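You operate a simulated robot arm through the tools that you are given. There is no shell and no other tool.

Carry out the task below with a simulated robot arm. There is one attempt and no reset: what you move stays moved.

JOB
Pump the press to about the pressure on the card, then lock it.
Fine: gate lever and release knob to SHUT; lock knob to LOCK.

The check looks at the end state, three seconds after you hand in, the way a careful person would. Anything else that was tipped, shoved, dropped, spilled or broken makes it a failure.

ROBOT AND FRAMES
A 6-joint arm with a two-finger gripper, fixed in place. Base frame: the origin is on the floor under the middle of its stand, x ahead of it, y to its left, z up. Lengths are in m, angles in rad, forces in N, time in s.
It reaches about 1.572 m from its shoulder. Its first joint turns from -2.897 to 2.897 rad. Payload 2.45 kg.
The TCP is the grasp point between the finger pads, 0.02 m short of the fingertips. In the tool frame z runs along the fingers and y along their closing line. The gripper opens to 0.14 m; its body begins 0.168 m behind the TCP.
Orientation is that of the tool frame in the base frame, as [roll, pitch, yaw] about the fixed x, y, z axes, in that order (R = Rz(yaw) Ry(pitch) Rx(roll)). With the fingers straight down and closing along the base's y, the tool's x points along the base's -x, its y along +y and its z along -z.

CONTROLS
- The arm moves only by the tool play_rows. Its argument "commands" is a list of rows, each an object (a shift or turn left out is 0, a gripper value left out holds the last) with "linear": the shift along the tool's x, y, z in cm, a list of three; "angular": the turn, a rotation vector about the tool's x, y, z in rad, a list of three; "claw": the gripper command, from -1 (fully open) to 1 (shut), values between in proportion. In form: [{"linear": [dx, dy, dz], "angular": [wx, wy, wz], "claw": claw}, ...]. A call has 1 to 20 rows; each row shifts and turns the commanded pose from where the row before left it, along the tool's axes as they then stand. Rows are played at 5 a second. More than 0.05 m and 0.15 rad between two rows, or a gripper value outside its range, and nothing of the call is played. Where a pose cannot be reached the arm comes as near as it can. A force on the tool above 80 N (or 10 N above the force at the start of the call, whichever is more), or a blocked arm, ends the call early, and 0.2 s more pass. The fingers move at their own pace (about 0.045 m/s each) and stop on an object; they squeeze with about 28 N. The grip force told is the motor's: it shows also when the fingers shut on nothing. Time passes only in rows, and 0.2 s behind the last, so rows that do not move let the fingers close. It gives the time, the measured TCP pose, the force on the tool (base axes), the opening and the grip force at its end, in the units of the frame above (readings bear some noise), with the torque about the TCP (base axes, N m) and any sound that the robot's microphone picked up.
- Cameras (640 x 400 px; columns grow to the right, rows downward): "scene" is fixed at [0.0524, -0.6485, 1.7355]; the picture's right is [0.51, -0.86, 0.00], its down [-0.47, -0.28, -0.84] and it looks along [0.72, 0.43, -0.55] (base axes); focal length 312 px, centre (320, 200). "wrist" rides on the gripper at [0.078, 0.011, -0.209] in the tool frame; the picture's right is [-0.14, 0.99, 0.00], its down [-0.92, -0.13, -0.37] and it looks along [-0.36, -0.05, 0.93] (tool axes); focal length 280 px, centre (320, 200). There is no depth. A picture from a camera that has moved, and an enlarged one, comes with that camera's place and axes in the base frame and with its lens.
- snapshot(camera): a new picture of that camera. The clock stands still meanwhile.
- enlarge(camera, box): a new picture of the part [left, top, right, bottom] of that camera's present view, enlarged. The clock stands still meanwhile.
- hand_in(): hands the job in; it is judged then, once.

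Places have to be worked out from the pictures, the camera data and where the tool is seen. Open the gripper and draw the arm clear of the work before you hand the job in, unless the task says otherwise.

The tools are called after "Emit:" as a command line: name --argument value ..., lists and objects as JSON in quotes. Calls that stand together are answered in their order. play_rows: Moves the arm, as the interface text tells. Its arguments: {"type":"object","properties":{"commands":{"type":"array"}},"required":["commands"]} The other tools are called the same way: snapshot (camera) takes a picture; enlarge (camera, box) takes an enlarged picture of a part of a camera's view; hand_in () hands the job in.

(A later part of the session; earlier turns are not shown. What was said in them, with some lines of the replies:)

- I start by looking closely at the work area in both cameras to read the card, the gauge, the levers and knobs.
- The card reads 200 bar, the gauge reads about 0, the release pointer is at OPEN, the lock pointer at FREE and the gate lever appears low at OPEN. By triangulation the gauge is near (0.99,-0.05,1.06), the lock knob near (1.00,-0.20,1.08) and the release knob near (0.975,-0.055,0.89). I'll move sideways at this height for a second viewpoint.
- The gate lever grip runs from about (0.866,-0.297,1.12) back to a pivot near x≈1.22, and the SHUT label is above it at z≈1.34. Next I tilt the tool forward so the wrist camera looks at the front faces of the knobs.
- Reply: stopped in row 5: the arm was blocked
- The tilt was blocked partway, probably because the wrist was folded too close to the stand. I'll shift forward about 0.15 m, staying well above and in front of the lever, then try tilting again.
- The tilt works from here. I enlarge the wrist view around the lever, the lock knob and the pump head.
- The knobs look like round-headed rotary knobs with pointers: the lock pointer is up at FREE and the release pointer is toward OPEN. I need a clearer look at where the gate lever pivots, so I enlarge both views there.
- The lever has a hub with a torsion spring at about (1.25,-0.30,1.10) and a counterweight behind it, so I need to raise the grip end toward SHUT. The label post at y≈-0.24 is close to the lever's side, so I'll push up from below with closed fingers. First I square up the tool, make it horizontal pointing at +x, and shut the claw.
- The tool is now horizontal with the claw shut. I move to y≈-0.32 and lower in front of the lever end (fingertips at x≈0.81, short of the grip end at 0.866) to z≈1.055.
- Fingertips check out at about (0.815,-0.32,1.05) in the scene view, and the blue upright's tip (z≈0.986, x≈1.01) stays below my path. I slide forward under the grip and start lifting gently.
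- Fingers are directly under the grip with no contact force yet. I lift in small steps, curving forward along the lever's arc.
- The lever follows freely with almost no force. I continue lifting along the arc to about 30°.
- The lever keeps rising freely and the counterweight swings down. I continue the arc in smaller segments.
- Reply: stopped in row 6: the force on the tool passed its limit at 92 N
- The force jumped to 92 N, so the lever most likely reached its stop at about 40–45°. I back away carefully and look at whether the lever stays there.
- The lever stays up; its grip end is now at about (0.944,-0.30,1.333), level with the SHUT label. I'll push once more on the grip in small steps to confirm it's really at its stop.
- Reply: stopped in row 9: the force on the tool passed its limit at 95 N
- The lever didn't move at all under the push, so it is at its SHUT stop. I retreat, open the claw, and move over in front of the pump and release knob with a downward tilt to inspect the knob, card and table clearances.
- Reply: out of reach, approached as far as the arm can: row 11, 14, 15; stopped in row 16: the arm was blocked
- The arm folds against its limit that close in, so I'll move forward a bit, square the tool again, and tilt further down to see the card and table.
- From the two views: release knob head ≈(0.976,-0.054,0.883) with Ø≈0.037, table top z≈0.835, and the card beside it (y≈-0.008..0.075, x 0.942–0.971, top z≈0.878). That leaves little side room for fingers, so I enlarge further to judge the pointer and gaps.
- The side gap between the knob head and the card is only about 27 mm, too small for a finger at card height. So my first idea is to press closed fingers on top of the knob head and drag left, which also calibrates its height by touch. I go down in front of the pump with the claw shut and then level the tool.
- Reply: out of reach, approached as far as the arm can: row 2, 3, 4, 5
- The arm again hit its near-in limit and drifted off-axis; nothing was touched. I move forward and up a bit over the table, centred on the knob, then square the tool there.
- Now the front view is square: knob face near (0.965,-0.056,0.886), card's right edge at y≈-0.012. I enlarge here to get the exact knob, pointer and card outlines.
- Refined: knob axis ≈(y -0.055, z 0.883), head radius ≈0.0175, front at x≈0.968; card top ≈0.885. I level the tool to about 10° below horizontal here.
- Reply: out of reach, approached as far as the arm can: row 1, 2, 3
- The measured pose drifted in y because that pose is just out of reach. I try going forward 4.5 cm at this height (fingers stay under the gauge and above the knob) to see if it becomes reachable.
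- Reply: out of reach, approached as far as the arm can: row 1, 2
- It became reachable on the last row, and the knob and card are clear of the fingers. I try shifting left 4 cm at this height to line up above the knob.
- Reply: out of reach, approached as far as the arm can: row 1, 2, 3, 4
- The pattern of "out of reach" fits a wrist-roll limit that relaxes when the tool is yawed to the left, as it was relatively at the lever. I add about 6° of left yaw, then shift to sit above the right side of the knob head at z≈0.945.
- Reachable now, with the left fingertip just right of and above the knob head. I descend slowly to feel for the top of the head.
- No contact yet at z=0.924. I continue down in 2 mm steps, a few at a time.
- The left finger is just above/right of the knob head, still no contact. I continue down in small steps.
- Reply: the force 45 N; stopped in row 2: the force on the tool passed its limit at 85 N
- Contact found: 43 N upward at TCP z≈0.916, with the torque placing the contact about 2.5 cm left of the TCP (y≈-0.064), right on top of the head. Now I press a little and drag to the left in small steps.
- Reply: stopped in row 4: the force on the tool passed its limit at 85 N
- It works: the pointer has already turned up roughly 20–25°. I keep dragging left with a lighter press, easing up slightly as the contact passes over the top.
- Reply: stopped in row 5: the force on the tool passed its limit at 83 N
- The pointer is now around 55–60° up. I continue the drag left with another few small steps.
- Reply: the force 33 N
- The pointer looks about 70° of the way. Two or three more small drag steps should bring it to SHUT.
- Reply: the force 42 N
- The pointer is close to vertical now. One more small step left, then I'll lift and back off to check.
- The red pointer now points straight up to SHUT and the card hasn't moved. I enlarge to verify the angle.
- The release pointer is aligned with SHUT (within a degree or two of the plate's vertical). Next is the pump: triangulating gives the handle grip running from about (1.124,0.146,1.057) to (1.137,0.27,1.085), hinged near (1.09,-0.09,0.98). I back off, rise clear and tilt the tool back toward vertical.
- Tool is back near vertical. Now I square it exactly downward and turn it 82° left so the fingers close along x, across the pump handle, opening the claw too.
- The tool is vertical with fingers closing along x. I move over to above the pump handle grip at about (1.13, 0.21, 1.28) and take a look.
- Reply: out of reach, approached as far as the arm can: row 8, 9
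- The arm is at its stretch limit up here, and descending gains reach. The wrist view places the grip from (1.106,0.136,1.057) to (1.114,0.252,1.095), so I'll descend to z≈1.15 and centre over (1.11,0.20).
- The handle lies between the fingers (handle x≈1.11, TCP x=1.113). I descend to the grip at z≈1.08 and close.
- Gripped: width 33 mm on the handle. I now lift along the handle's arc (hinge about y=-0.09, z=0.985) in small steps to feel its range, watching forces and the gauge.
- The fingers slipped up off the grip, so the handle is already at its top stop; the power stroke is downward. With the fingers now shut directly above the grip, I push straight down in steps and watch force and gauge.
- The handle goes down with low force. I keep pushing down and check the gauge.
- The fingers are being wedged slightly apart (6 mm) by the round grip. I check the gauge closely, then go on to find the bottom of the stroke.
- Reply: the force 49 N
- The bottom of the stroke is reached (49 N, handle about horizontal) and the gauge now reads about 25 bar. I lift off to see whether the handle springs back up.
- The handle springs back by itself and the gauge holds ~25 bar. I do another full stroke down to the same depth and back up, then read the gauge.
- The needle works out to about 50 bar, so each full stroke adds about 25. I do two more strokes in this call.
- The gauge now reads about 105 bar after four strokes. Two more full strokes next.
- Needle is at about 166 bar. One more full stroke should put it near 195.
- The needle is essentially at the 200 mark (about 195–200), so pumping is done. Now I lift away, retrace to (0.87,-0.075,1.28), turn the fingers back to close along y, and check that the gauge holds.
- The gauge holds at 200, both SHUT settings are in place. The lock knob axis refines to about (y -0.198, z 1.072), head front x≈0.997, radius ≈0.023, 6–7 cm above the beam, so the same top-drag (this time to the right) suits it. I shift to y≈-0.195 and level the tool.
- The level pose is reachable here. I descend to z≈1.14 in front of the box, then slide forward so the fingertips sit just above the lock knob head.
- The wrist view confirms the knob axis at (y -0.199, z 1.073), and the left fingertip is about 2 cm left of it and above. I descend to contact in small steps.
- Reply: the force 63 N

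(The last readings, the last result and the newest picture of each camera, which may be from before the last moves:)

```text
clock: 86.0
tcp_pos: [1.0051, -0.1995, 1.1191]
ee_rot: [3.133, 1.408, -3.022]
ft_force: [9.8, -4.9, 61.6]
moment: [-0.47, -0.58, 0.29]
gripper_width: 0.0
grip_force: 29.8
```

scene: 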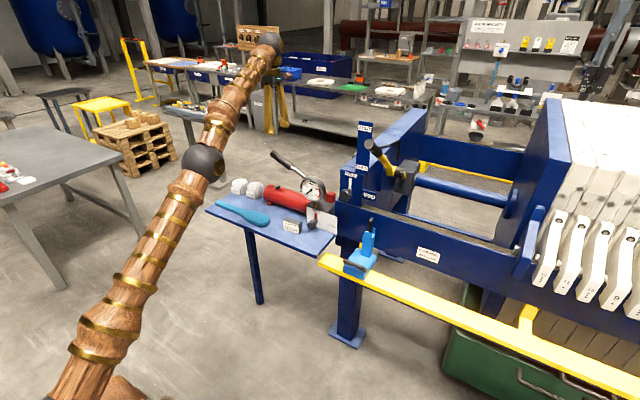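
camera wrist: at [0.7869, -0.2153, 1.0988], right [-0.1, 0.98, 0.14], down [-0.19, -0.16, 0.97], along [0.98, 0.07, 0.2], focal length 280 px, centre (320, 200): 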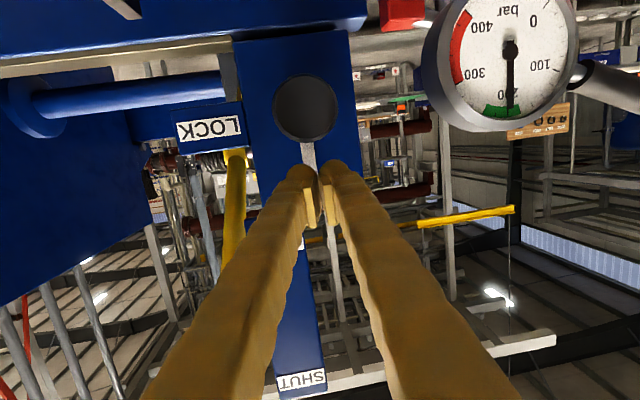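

The fingers are straddling the knob symmetrically (both touching), which won't roll it. I lift, move 3.5 cm left so that only the right fingertip will ride over the head, and descend again.

Emit:
play_rows --commands '[{"linear": [-0.7, 0, -0.12]}, {"linear": [-1.0, 0, -0.17]}, {"linear": [-0.03, 1.75, 0.22]}, {"linear": [-0.03, 1.75, 0.22]}, {"linear": [0, 0, 0]}, {"linear": [0.8, 0, 0.13]}, {"linear": [0.2, 0, 0.03]}, {"linear": [0, 0, 0]}]'

Emit:
play_rows --commands '[{"linear": [0.2, 0, 0.03]}, {"linear": [0.2, 0, 0.03]}, {"linear": [0, 0, 0]}]'

Emit:
enlarge --camera "wrist" --box '[200, 40, 440, 240]'

```text
clock: 87.8
tcp_pos: [1.0059, -0.1635, 1.1219]
ee_rot: [3.123, 1.403, -3.031]
ft_force: [0.9, 0.2, 0.0]
moment: [0.02, 0.0, -0.06]
gripper_width: 0.0001
grip_force: 29.7
```

```text
clock: 88.6
tcp_pos: [1.0052, -0.162, 1.1171]
ee_rot: [3.127, 1.403, -3.031]
ft_force: [-0.7, 0.2, -0.2]
moment: [-0.02, -0.01, 0.02]
gripper_width: 0.0
grip_force: 28.8
```

```text
2.00 times, centred on (320, 140) of wrist
camera zoom: at [0.7865, -0.1805, 1.0753], right [-0.1, 0.98, 0.14], down [-0.19, -0.16, 0.97], along [0.98, 0.07, 0.2], focal length 561 px, centre (320, 320)
```

zoom: 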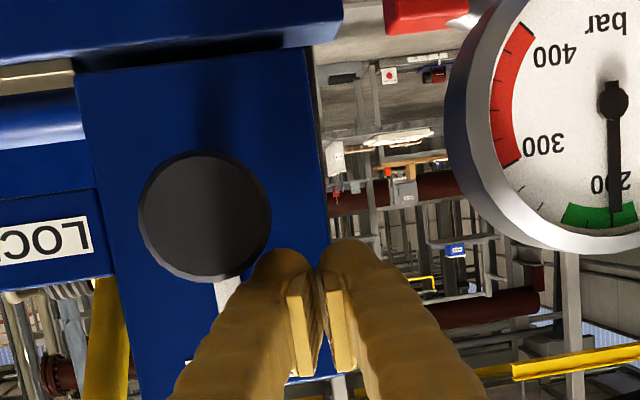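

The right fingertip now sits on the left shoulder of the knob, just short of contact. I step down to make contact.

Emit:
play_rows --commands '[{"linear": [0.2, 0, 0.03]}, {"linear": [0.2, 0, 0.03]}, {"linear": [0, 0, 0]}]'

```text
clock: 89.4
tcp_pos: [1.0052, -0.163, 1.1129]
ee_rot: [3.127, 1.402, -3.032]
ft_force: [0.3, -0.6, 0.6]
moment: [-0.01, 0.01, 0.02]
gripper_width: 0.0
grip_force: 29.6
```

Still no contact at z=1.113. I continue down gently a few more millimetres.

Emit:
play_rows --commands '[{"linear": [0.2, 0, 0.03]}, {"linear": [0.2, 0, 0.03]}, {"linear": [0, 0, 0]}]'

Emit:
enlarge --camera "wrist" --box '[200, 40, 440, 240]'

Emit:
enlarge --camera "scene" --box '[310, 150, 400, 220]'

```text
clock: 90.2
tcp_pos: [1.0055, -0.163, 1.1091]
ee_rot: [3.128, 1.406, -3.029]
ft_force: [-1.6, 1.5, 14.9]
moment: [-0.37, -0.04, -0.04]
gripper_width: 0.0
grip_force: 29.6
```

```text
2.00 times, centred on (320, 140) of wrist
camera zoom: at [0.7866, -0.1804, 1.0679], right [-0.1, 0.99, 0.14], down [-0.19, -0.16, 0.97], along [0.98, 0.07, 0.21], focal length 561 px, centre (320, 320)
```

zoom: 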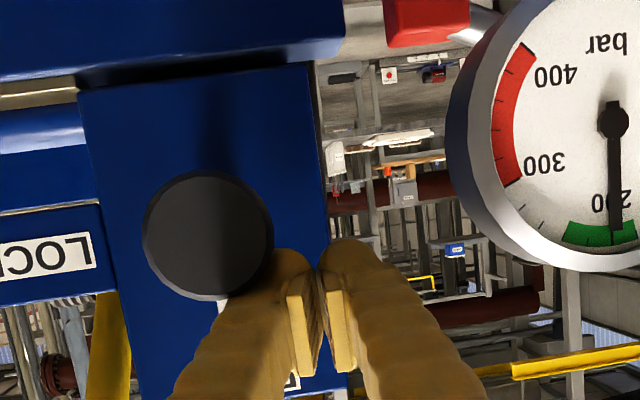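

```text
5.71 times, centred on (355, 185) of scene
camera zoom: at [0.0524, -0.6485, 1.7355], right [0.51, -0.86, 0.0], down [-0.47, -0.28, -0.84], along [0.72, 0.43, -0.55], focal length 1780 px, centre (120, 286)
```

zoom: 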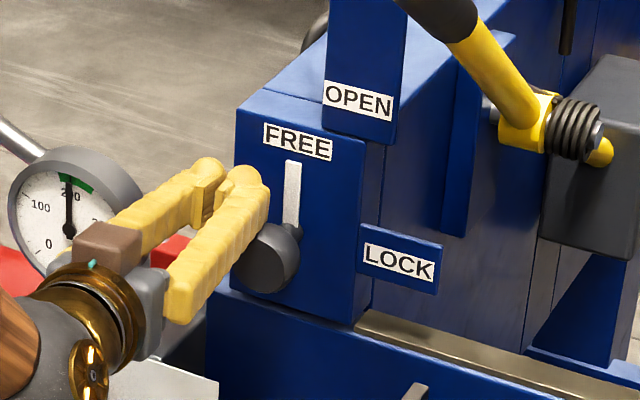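

Contact made (15 N, on the knob's left shoulder at y≈-0.188). I press slightly and start dragging right, following the curve upward.

Emit:
play_rows --commands '[{"linear": [0.12, 0, 0.02]}, {"linear": [-0.093, -0.298, -0.054]}, {"linear": [-0.093, -0.298, -0.054]}, {"linear": [-0.093, -0.298, -0.054]}, {"linear": [0, 0, 0]}]'

Emit:
enlarge --camera "scene" --box '[310, 150, 400, 220]'

```text
clock: 91.4
tcp_pos: [1.0049, -0.1716, 1.1133]
ee_rot: [3.128, 1.405, -3.025]
ft_force: [9.8, 20.7, 36.9]
moment: [-0.32, -0.18, 0.48]
gripper_width: 0.0001
grip_force: 29.7
```

```text
5.71 times, centred on (355, 185) of scene
camera zoom: at [0.0524, -0.6485, 1.7355], right [0.51, -0.86, 0.0], down [-0.47, -0.28, -0.84], along [0.72, 0.43, -0.55], focal length 1780 px, centre (120, 286)
```

zoom: 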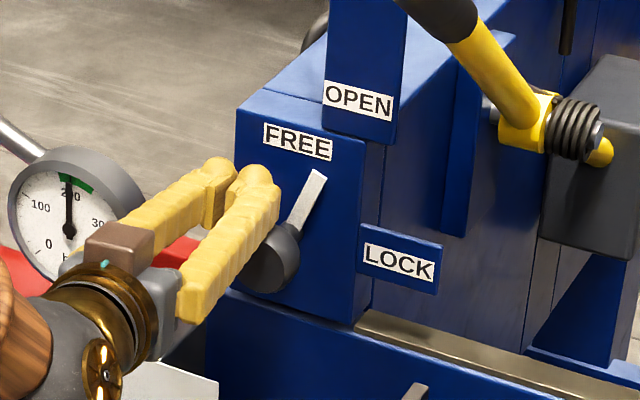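

The white pointer is turning: about 25–30° toward LOCK already. I continue dragging right in small steps.

Emit:
play_rows --commands '[{"linear": [-0.07, -0.298, -0.05]}, {"linear": [-0.06, -0.298, -0.05]}, {"linear": [-0.05, -0.298, -0.048]}, {"linear": [0, 0, 0]}]'

Emit:
enlarge --camera "scene" --box '[310, 150, 400, 220]'

```text
clock: 92.2
tcp_pos: [1.0069, -0.1796, 1.1169]
ee_rot: [3.141, 1.411, -3.012]
ft_force: [4.4, 1.1, 5.6]
moment: [-0.05, -0.13, 0.04]
gripper_width: 0.0001
grip_force: 29.4
stopped in row 4: the force on the tool passed its limit at 81 N (the readings are from after the stop); the commanded pose is now the measured one
```

```text
5.71 times, centred on (355, 185) of scene
camera zoom: at [0.0524, -0.6485, 1.7355], right [0.51, -0.86, 0.0], down [-0.47, -0.28, -0.84], along [0.72, 0.43, -0.55], focal length 1780 px, centre (120, 286)
```

zoom: 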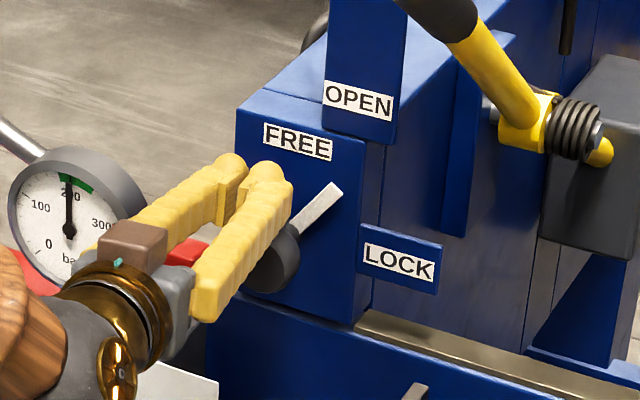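

About 45–50° now. I continue with a light press and small steps to the right.

Emit:
play_rows --commands '[{"linear": [0.1, 0, 0.02]}, {"linear": [-0.05, -0.298, -0.045]}, {"linear": [-0.04, -0.298, -0.045]}, {"linear": [-0.03, -0.298, -0.043]}, {"linear": [0, 0, 0]}]'

Emit:
enlarge --camera "scene" --box '[310, 150, 400, 220]'

```text
clock: 93.4
tcp_pos: [1.007, -0.1887, 1.1197]
ee_rot: [3.139, 1.412, -3.012]
ft_force: [16.7, 13.3, 36.2]
moment: [0.13, -0.46, 0.69]
gripper_width: 0.0
grip_force: 29.5
```

```text
5.71 times, centred on (355, 185) of scene
camera zoom: at [0.0524, -0.6485, 1.7355], right [0.51, -0.86, 0.0], down [-0.47, -0.28, -0.84], along [0.72, 0.43, -0.55], focal length 1780 px, centre (120, 286)
```

zoom: 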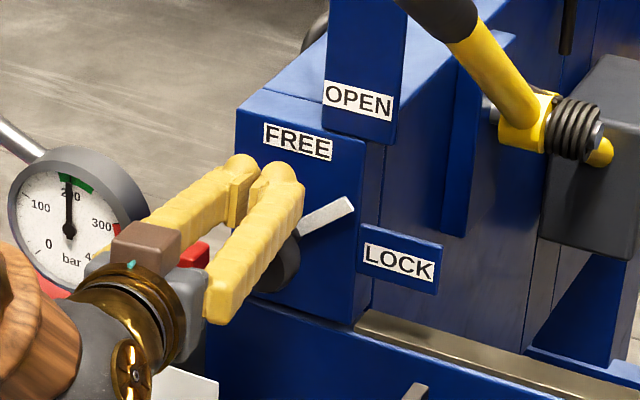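

By the face geometry the pointer is at about 52° of 90°, and the fingers are nearing the straddle position. I lift, go back left 2.6 cm and take a second stroke.

Emit:
play_rows --commands '[{"linear": [-0.7, 0, -0.12]}, {"linear": [-1.0, 0, -0.17]}, {"linear": [-0.03, 1.28, 0.16]}, {"linear": [-0.03, 1.28, 0.16]}, {"linear": [0, 0, 0]}, {"linear": [1.2, 0, 0.2]}, {"linear": [0.9, 0, 0.15]}, {"linear": [0.2, 0, 0.03]}, {"linear": [0.2, 0, 0.03]}, {"linear": [0.2, 0, 0.03]}, {"linear": [0, 0, 0]}]'

Emit:
enlarge --camera "scene" --box '[310, 150, 400, 220]'

```text
clock: 95.8
tcp_pos: [1.0069, -0.1619, 1.1084]
ee_rot: [3.142, 1.412, -3.008]
ft_force: [-6.8, 14.2, 23.5]
moment: [-0.37, -0.01, -0.09]
gripper_width: 0.0
grip_force: 28.9
```

```text
5.71 times, centred on (355, 185) of scene
camera zoom: at [0.0524, -0.6485, 1.7355], right [0.51, -0.86, 0.0], down [-0.47, -0.28, -0.84], along [0.72, 0.43, -0.55], focal length 1780 px, centre (120, 286)
```

zoom: 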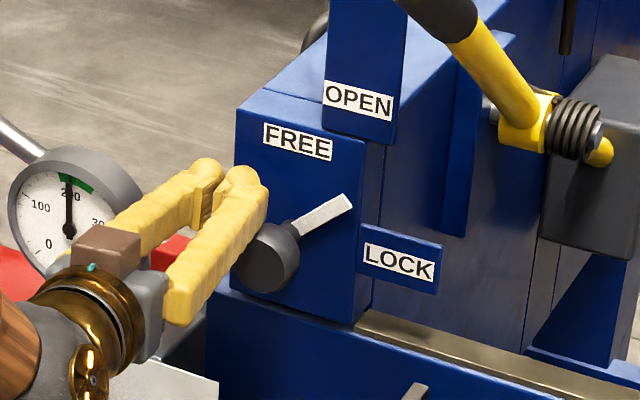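

Contact again on the left shoulder. Second drag to the right.

Emit:
play_rows --commands '[{"linear": [-0.093, -0.298, -0.054]}, {"linear": [-0.093, -0.298, -0.054]}, {"linear": [-0.093, -0.298, -0.054]}, {"linear": [-0.08, -0.298, -0.05]}, {"linear": [0, 0, 0]}]'

Emit:
enlarge --camera "scene" --box '[310, 150, 400, 220]'

```text
clock: 97.0
tcp_pos: [1.0066, -0.1731, 1.1126]
ee_rot: [-3.139, 1.413, -3.008]
ft_force: [14.8, 32.7, 47.1]
moment: [0.02, -0.16, 0.75]
gripper_width: 0.0001
grip_force: 29.3
```

```text
5.71 times, centred on (355, 185) of scene
camera zoom: at [0.0524, -0.6485, 1.7355], right [0.51, -0.86, 0.0], down [-0.47, -0.28, -0.84], along [0.72, 0.43, -0.55], focal length 1780 px, centre (120, 286)
```

zoom: 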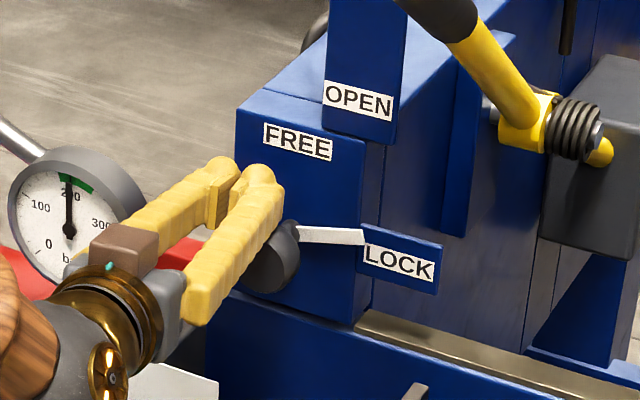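

The pointer is at about 80°. One more small step to the right should complete it.

Emit:
play_rows --commands '[{"linear": [-0.08, -0.25, -0.045]}, {"linear": [-0.03, -0.1, -0.02]}, {"linear": [0, 0, 0]}]'

Emit:
enlarge --camera "scene" --box '[310, 150, 400, 220]'

Emit:
enlarge --camera "wrist" --box '[160, 20, 400, 220]'

```text
clock: 97.7
tcp_pos: [1.0085, -0.1749, 1.1132]
ee_rot: [-3.139, 1.412, -3.006]
ft_force: [5.9, 3.6, 5.0]
moment: [0.02, -0.07, 0.11]
gripper_width: 0.0001
grip_force: 29.4
stopped in row 3: the force on the tool passed its limit at 81 N (the readings are from after the stop); the commanded pose is now the measured one
```

```text
5.71 times, centred on (355, 185) of scene
camera zoom: at [0.0524, -0.6485, 1.7355], right [0.51, -0.86, 0.0], down [-0.47, -0.28, -0.84], along [0.72, 0.43, -0.55], focal length 1780 px, centre (120, 286)
```

zoom: 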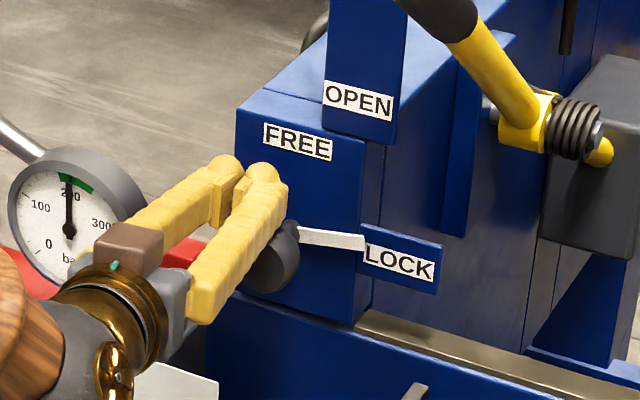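

```text
2.00 times, centred on (280, 120) of wrist
camera zoom: at [0.7898, -0.1942, 1.0702], right [-0.11, 0.98, 0.14], down [-0.2, -0.16, 0.97], along [0.97, 0.08, 0.21], focal length 561 px, centre (400, 360)
```

zoom: 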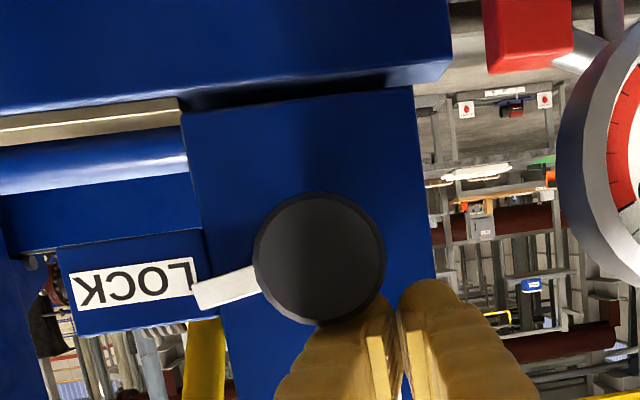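

The knob is at roughly 85° and the force spiked to the limit, possibly the stop. I lift and back off a little to view the pointer directly.

Emit:
play_rows --commands '[{"linear": [-0.7, 0.3, -0.12]}, {"linear": [-1.5, 1, -0.3]}, {"linear": [0, 0, -3]}, {"linear": [0, 0, -4]}, {"linear": [0, 0, 0]}]'

Emit:
snapshot --camera "wrist"

Emit:
enlarge --camera "wrist" --box '[160, 0, 400, 160]'

Emit:
enlarge --camera "scene" --box '[330, 160, 390, 215]'

```text
clock: 98.9
tcp_pos: [0.9344, -0.172, 1.1481]
ee_rot: [3.14, 1.413, -3.011]
ft_force: [-0.2, 0.3, 0.4]
moment: [0.03, -0.04, -0.03]
gripper_width: 0.0
grip_force: 29.4
```

```text
taken
camera wrist: at [0.7173, -0.1913, 1.1032], right [-0.11, 0.98, 0.14], down [-0.2, -0.16, 0.97], along [0.97, 0.08, 0.21], focal length 280 px, centre (320, 200)
```

wrist: 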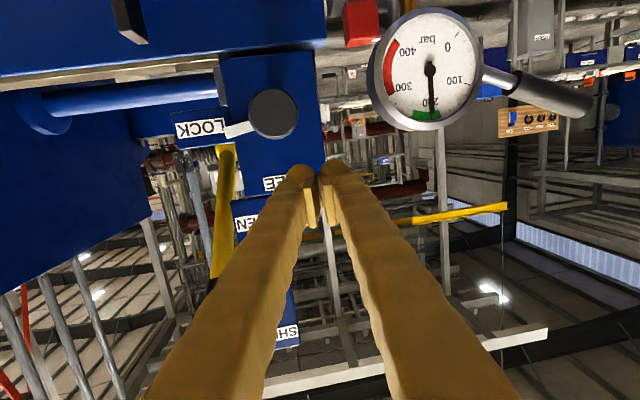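

```text
2.50 times, centred on (280, 80) of wrist
camera zoom: at [0.7173, -0.1913, 1.1032], right [-0.11, 0.98, 0.14], down [-0.2, -0.16, 0.97], along [0.97, 0.08, 0.21], focal length 701 px, centre (420, 500)
```

zoom: 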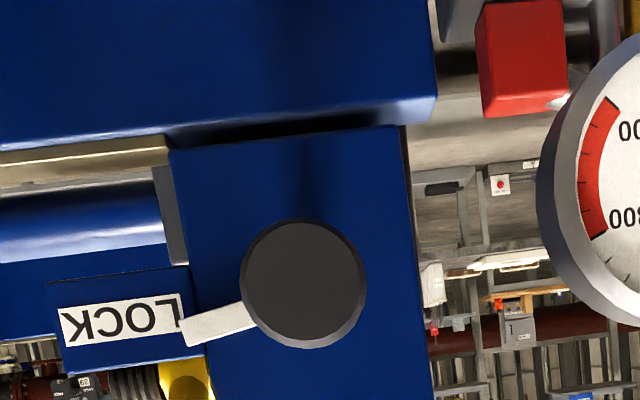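

```text
7.27 times, centred on (360, 188) of scene
camera zoom: at [0.0524, -0.6485, 1.7355], right [0.51, -0.86, 0.0], down [-0.47, -0.28, -0.84], along [0.72, 0.43, -0.55], focal length 2265 px, centre (29, 291)
```

zoom: 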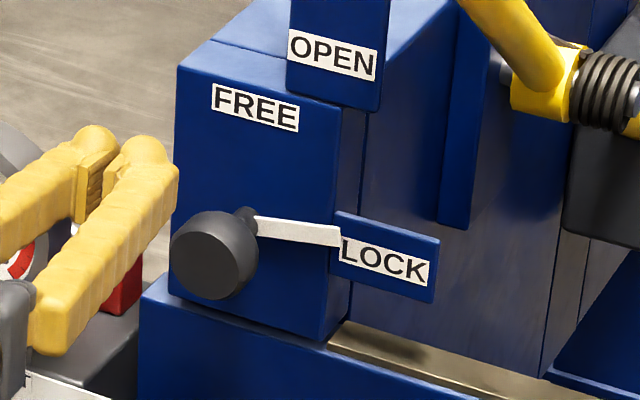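

The pointer is about 8° short of horizontal and aims at the upper part of the LOCK label, so I'll give it one more gentle stroke. I go back to the left shoulder of the knob and make contact.

Emit:
play_rows --commands '[{"linear": [-0.58, -0.08, 3.63]}, {"linear": [-0.58, -0.08, 3.63]}, {"linear": [1.0, 0, 0.16]}, {"linear": [1.0, 0, 0.16]}, {"linear": [0.9, 0, 0.14]}, {"linear": [0.4, 0, 0.06]}, {"linear": [0.2, 0, 0.03]}, {"linear": [0.2, 0, 0.03]}, {"linear": [0, 0, 0]}]'

```text
clock: 100.9
tcp_pos: [1.0097, -0.1636, 1.1101]
ee_rot: [-3.137, 1.414, -3.005]
ft_force: [-0.2, 1.1, 8.5]
moment: [-0.19, -0.04, 0.01]
gripper_width: 0.0
grip_force: 29.5
```

Light contact (8.5 N). I press slightly and drag right about 8 mm following the curve.

Emit:
play_rows --commands '[{"linear": [0.08, 0, 0.01]}, {"linear": [-0.1, -0.25, -0.045]}, {"linear": [-0.1, -0.25, -0.045]}, {"linear": [0, 0, 0]}]'

Emit:
enlarge --camera "scene" --box '[330, 160, 390, 215]'

```text
clock: 101.9
tcp_pos: [1.0098, -0.1692, 1.1123]
ee_rot: [-3.14, 1.415, -3.007]
ft_force: [1.8, 12.0, 15.5]
moment: [-0.27, -0.06, 0.06]
gripper_width: 0.0001
grip_force: 29.4
```

```text
7.27 times, centred on (360, 188) of scene
camera zoom: at [0.0524, -0.6485, 1.7355], right [0.51, -0.86, 0.0], down [-0.47, -0.28, -0.84], along [0.72, 0.43, -0.55], focal length 2265 px, centre (29, 291)
```

zoom: 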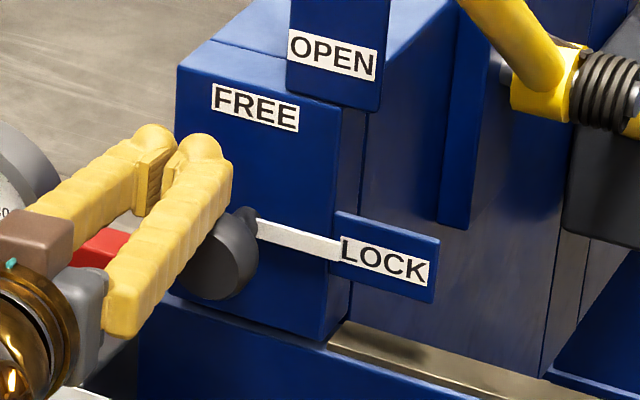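

The pointer is now parallel to the box edges and points straight at LOCK. I lift straight off and back away to confirm it stays.

Emit:
play_rows --commands '[{"linear": [-0.5, 0, -0.08]}, {"linear": [-1.0, 0, -0.16]}, {"linear": [-0.7, 0, -1.5]}, {"linear": [0, 0, -4]}, {"linear": [0, 0, -4]}, {"linear": [0, 0, 0]}]'

Emit:
enlarge --camera "scene" --box '[330, 160, 390, 215]'

Emit:
snapshot --camera "wrist"

Emit:
enlarge --camera "wrist" --box '[160, 0, 400, 160]'

```text
clock: 103.3
tcp_pos: [0.9185, -0.1804, 1.1488]
ee_rot: [3.141, 1.412, -3.008]
ft_force: [0.6, 0.4, -0.4]
moment: [0.03, 0.01, -0.01]
gripper_width: 0.0
grip_force: 29.2
```

```text
7.27 times, centred on (360, 188) of scene
camera zoom: at [0.0524, -0.6485, 1.7355], right [0.51, -0.86, 0.0], down [-0.47, -0.28, -0.84], along [0.72, 0.43, -0.55], focal length 2265 px, centre (29, 291)
```

zoom: 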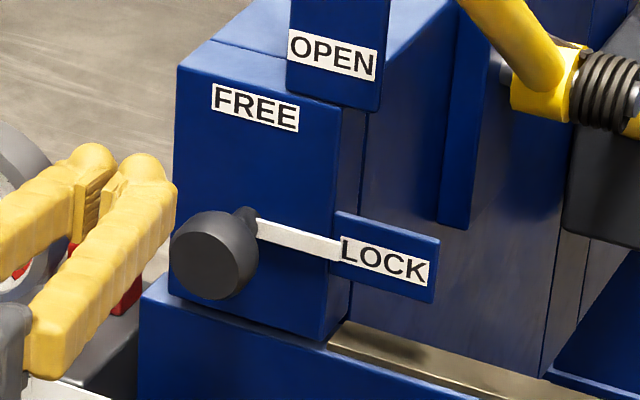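

```text
taken
camera wrist: at [0.6998, -0.1996, 1.1035], right [-0.11, 0.98, 0.14], down [-0.2, -0.16, 0.97], along [0.97, 0.08, 0.21], focal length 280 px, centre (320, 200)
```

wrist: 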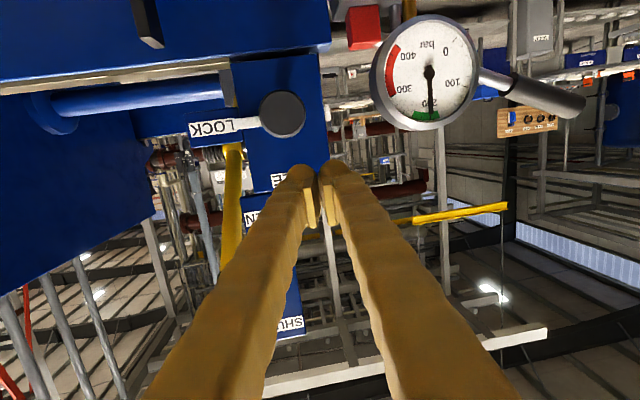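

```text
2.50 times, centred on (280, 80) of wrist
camera zoom: at [0.6998, -0.1996, 1.1035], right [-0.11, 0.98, 0.14], down [-0.2, -0.16, 0.97], along [0.97, 0.08, 0.21], focal length 701 px, centre (420, 500)
```

zoom: 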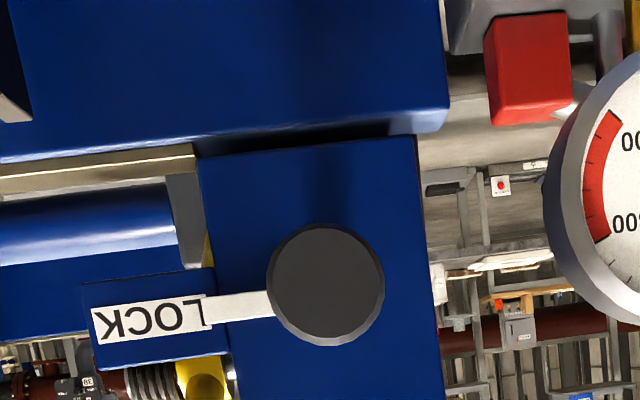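

All looks set: lock at LOCK, gauge at 200. I now retreat back and up, tilt the tool down, open the claw, and then verify everything.

Emit:
play_rows --commands '[{"linear": [0, 0.3, -4.5]}, {"linear": [-3.95, 0, -0.63]}, {"linear": [-3.95, 0, -0.63]}, {"linear": [-3.95, 0, -0.63]}, {"angular": [0, 0.14, 0]}, {"angular": [0, 0.14, 0]}, {"angular": [0, 0.14, 0]}, {"angular": [0, 0.14, 0]}, {"angular": [0, 0.14, 0]}, {"angular": [0, 0.14, 0]}, {"angular": [0, 0.14, 0]}, {"angular": [0, 0.14, 0]}, {"angular": [0, 0.14, 0]}, {"angular": [0, 0.14, 0], "claw": -1}, {"linear": [0, 0, 0]}]'

Emit:
play_rows --commands '[{"linear": [4, 0, -2.5]}, {"linear": [4, 0, -2.5]}, {"linear": [4, 0, -2.5]}, {"linear": [4, 0, -2.5]}, {"linear": [4, 0, -2.5]}, {"linear": [4, 0, -2.5]}, {"linear": [0, 0, 0]}, {"linear": [0, 0, 0]}]'

Emit:
snapshot --camera "scene"

Emit:
enlarge --camera "scene" --box '[200, 110, 440, 260]'

Emit:
enlarge --camera "scene" --box '[296, 170, 328, 205]'

```text
clock: 106.5
tcp_pos: [0.8729, -0.1843, 1.276]
ee_rot: [-3.142, 0.013, -3.007]
ft_force: [0.1, -0.2, 0.7]
moment: [-0.01, 0.02, 0.01]
gripper_width: 0.052
grip_force: 0.0
```

```text
clock: 108.3
tcp_pos: [0.6321, -0.2167, 1.4214]
ee_rot: [-3.141, 0.012, -3.007]
ft_force: [-0.3, 0.0, 0.1]
moment: [0.02, 0.0, 0.01]
gripper_width: 0.1398
grip_force: 0.1
```

```text
taken
```

scene: 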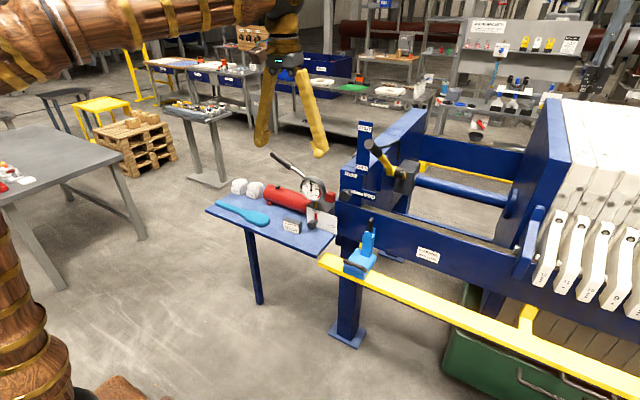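

```text
2.67 times, centred on (320, 185) of scene
camera zoom: at [0.0524, -0.6485, 1.7355], right [0.51, -0.86, 0.0], down [-0.47, -0.28, -0.84], along [0.72, 0.43, -0.55], focal length 831 px, centre (320, 240)
```

zoom: 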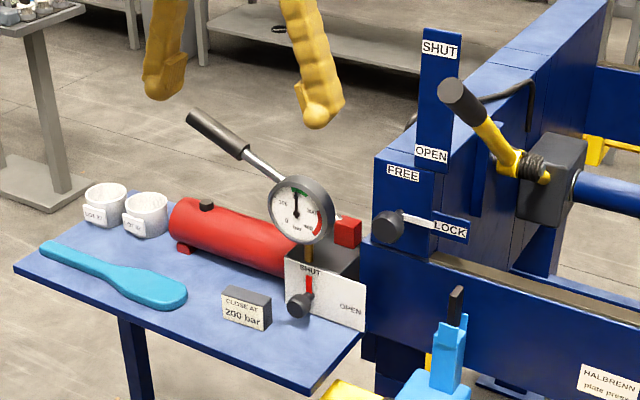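

```text
11.43 times, centred on (312, 188) of scene
camera zoom: at [0.0524, -0.6485, 1.7355], right [0.51, -0.86, 0.0], down [-0.47, -0.28, -0.84], along [0.72, 0.43, -0.55], focal length 3560 px, centre (411, 343)
```

zoom: 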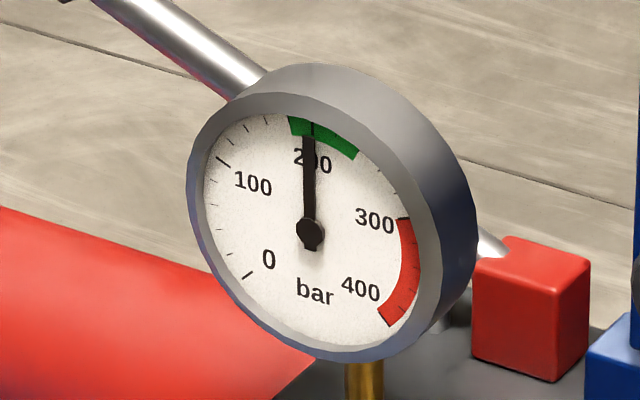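

Gauge sits at 200, the release is at SHUT, the lock at LOCK, and the card, cups and other items are undisturbed. I compare the lever once more with the same zoom as before to be sure it hasn't drifted.

Emit:
enlarge --camera "scene" --box '[320, 100, 440, 190]'

Emit:
enlarge --camera "scene" --box '[270, 170, 390, 260]'

```text
4.44 times, centred on (380, 145) of scene
camera zoom: at [0.0524, -0.6485, 1.7355], right [0.51, -0.86, 0.0], down [-0.47, -0.28, -0.84], along [0.72, 0.43, -0.55], focal length 1384 px, centre (53, 444)
```

zoom: 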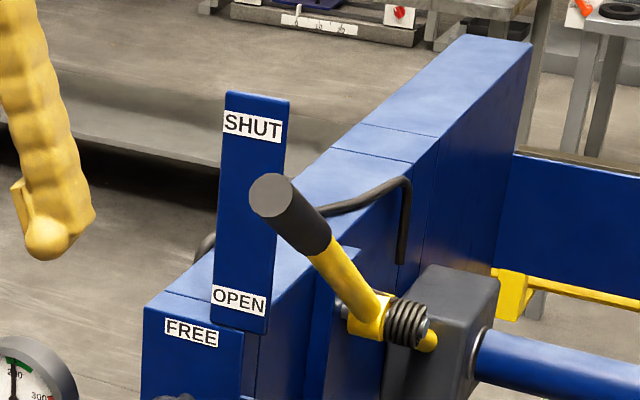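

```text
4.44 times, centred on (330, 215) of scene
camera zoom: at [0.0524, -0.6485, 1.7355], right [0.51, -0.86, 0.0], down [-0.47, -0.28, -0.84], along [0.72, 0.43, -0.55], focal length 1384 px, centre (276, 133)
```

zoom: 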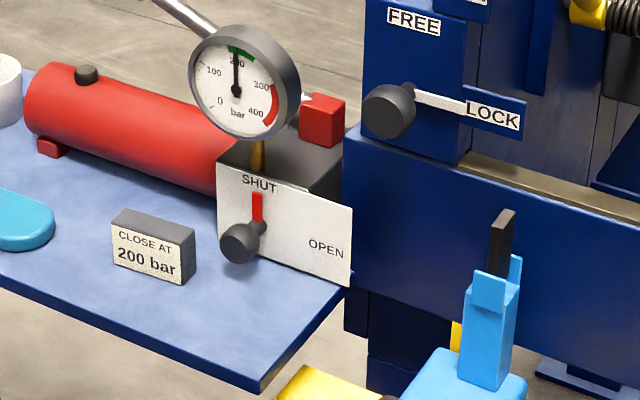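

The lever hasn't moved from its SHUT stop. The release is at SHUT, the lock at LOCK, the gauge holds about 200 bar, and the arm is clear with the claw open, so I hand in.

Emit:
hand_in

```text
The job is handed in.
```

The press is pumped to about 200 bar, the pressure on the card, and locked. The job is handed in.

- **Gate lever:** it is up at SHUT. I pushed it against its stop twice and it didn't move further.
- **Release knob:** the red pointer is straight up at SHUT.
- **Pressure:** the gauge read about 195–200 bar after seven pump strokes. It had not dropped when I checked it again about half a minute later.
- **Lock knob:** the white pointer is level and points at LOCK.

In the last pictures the card, cups and other items were where they started. The arm was clear of the work with the gripper open.
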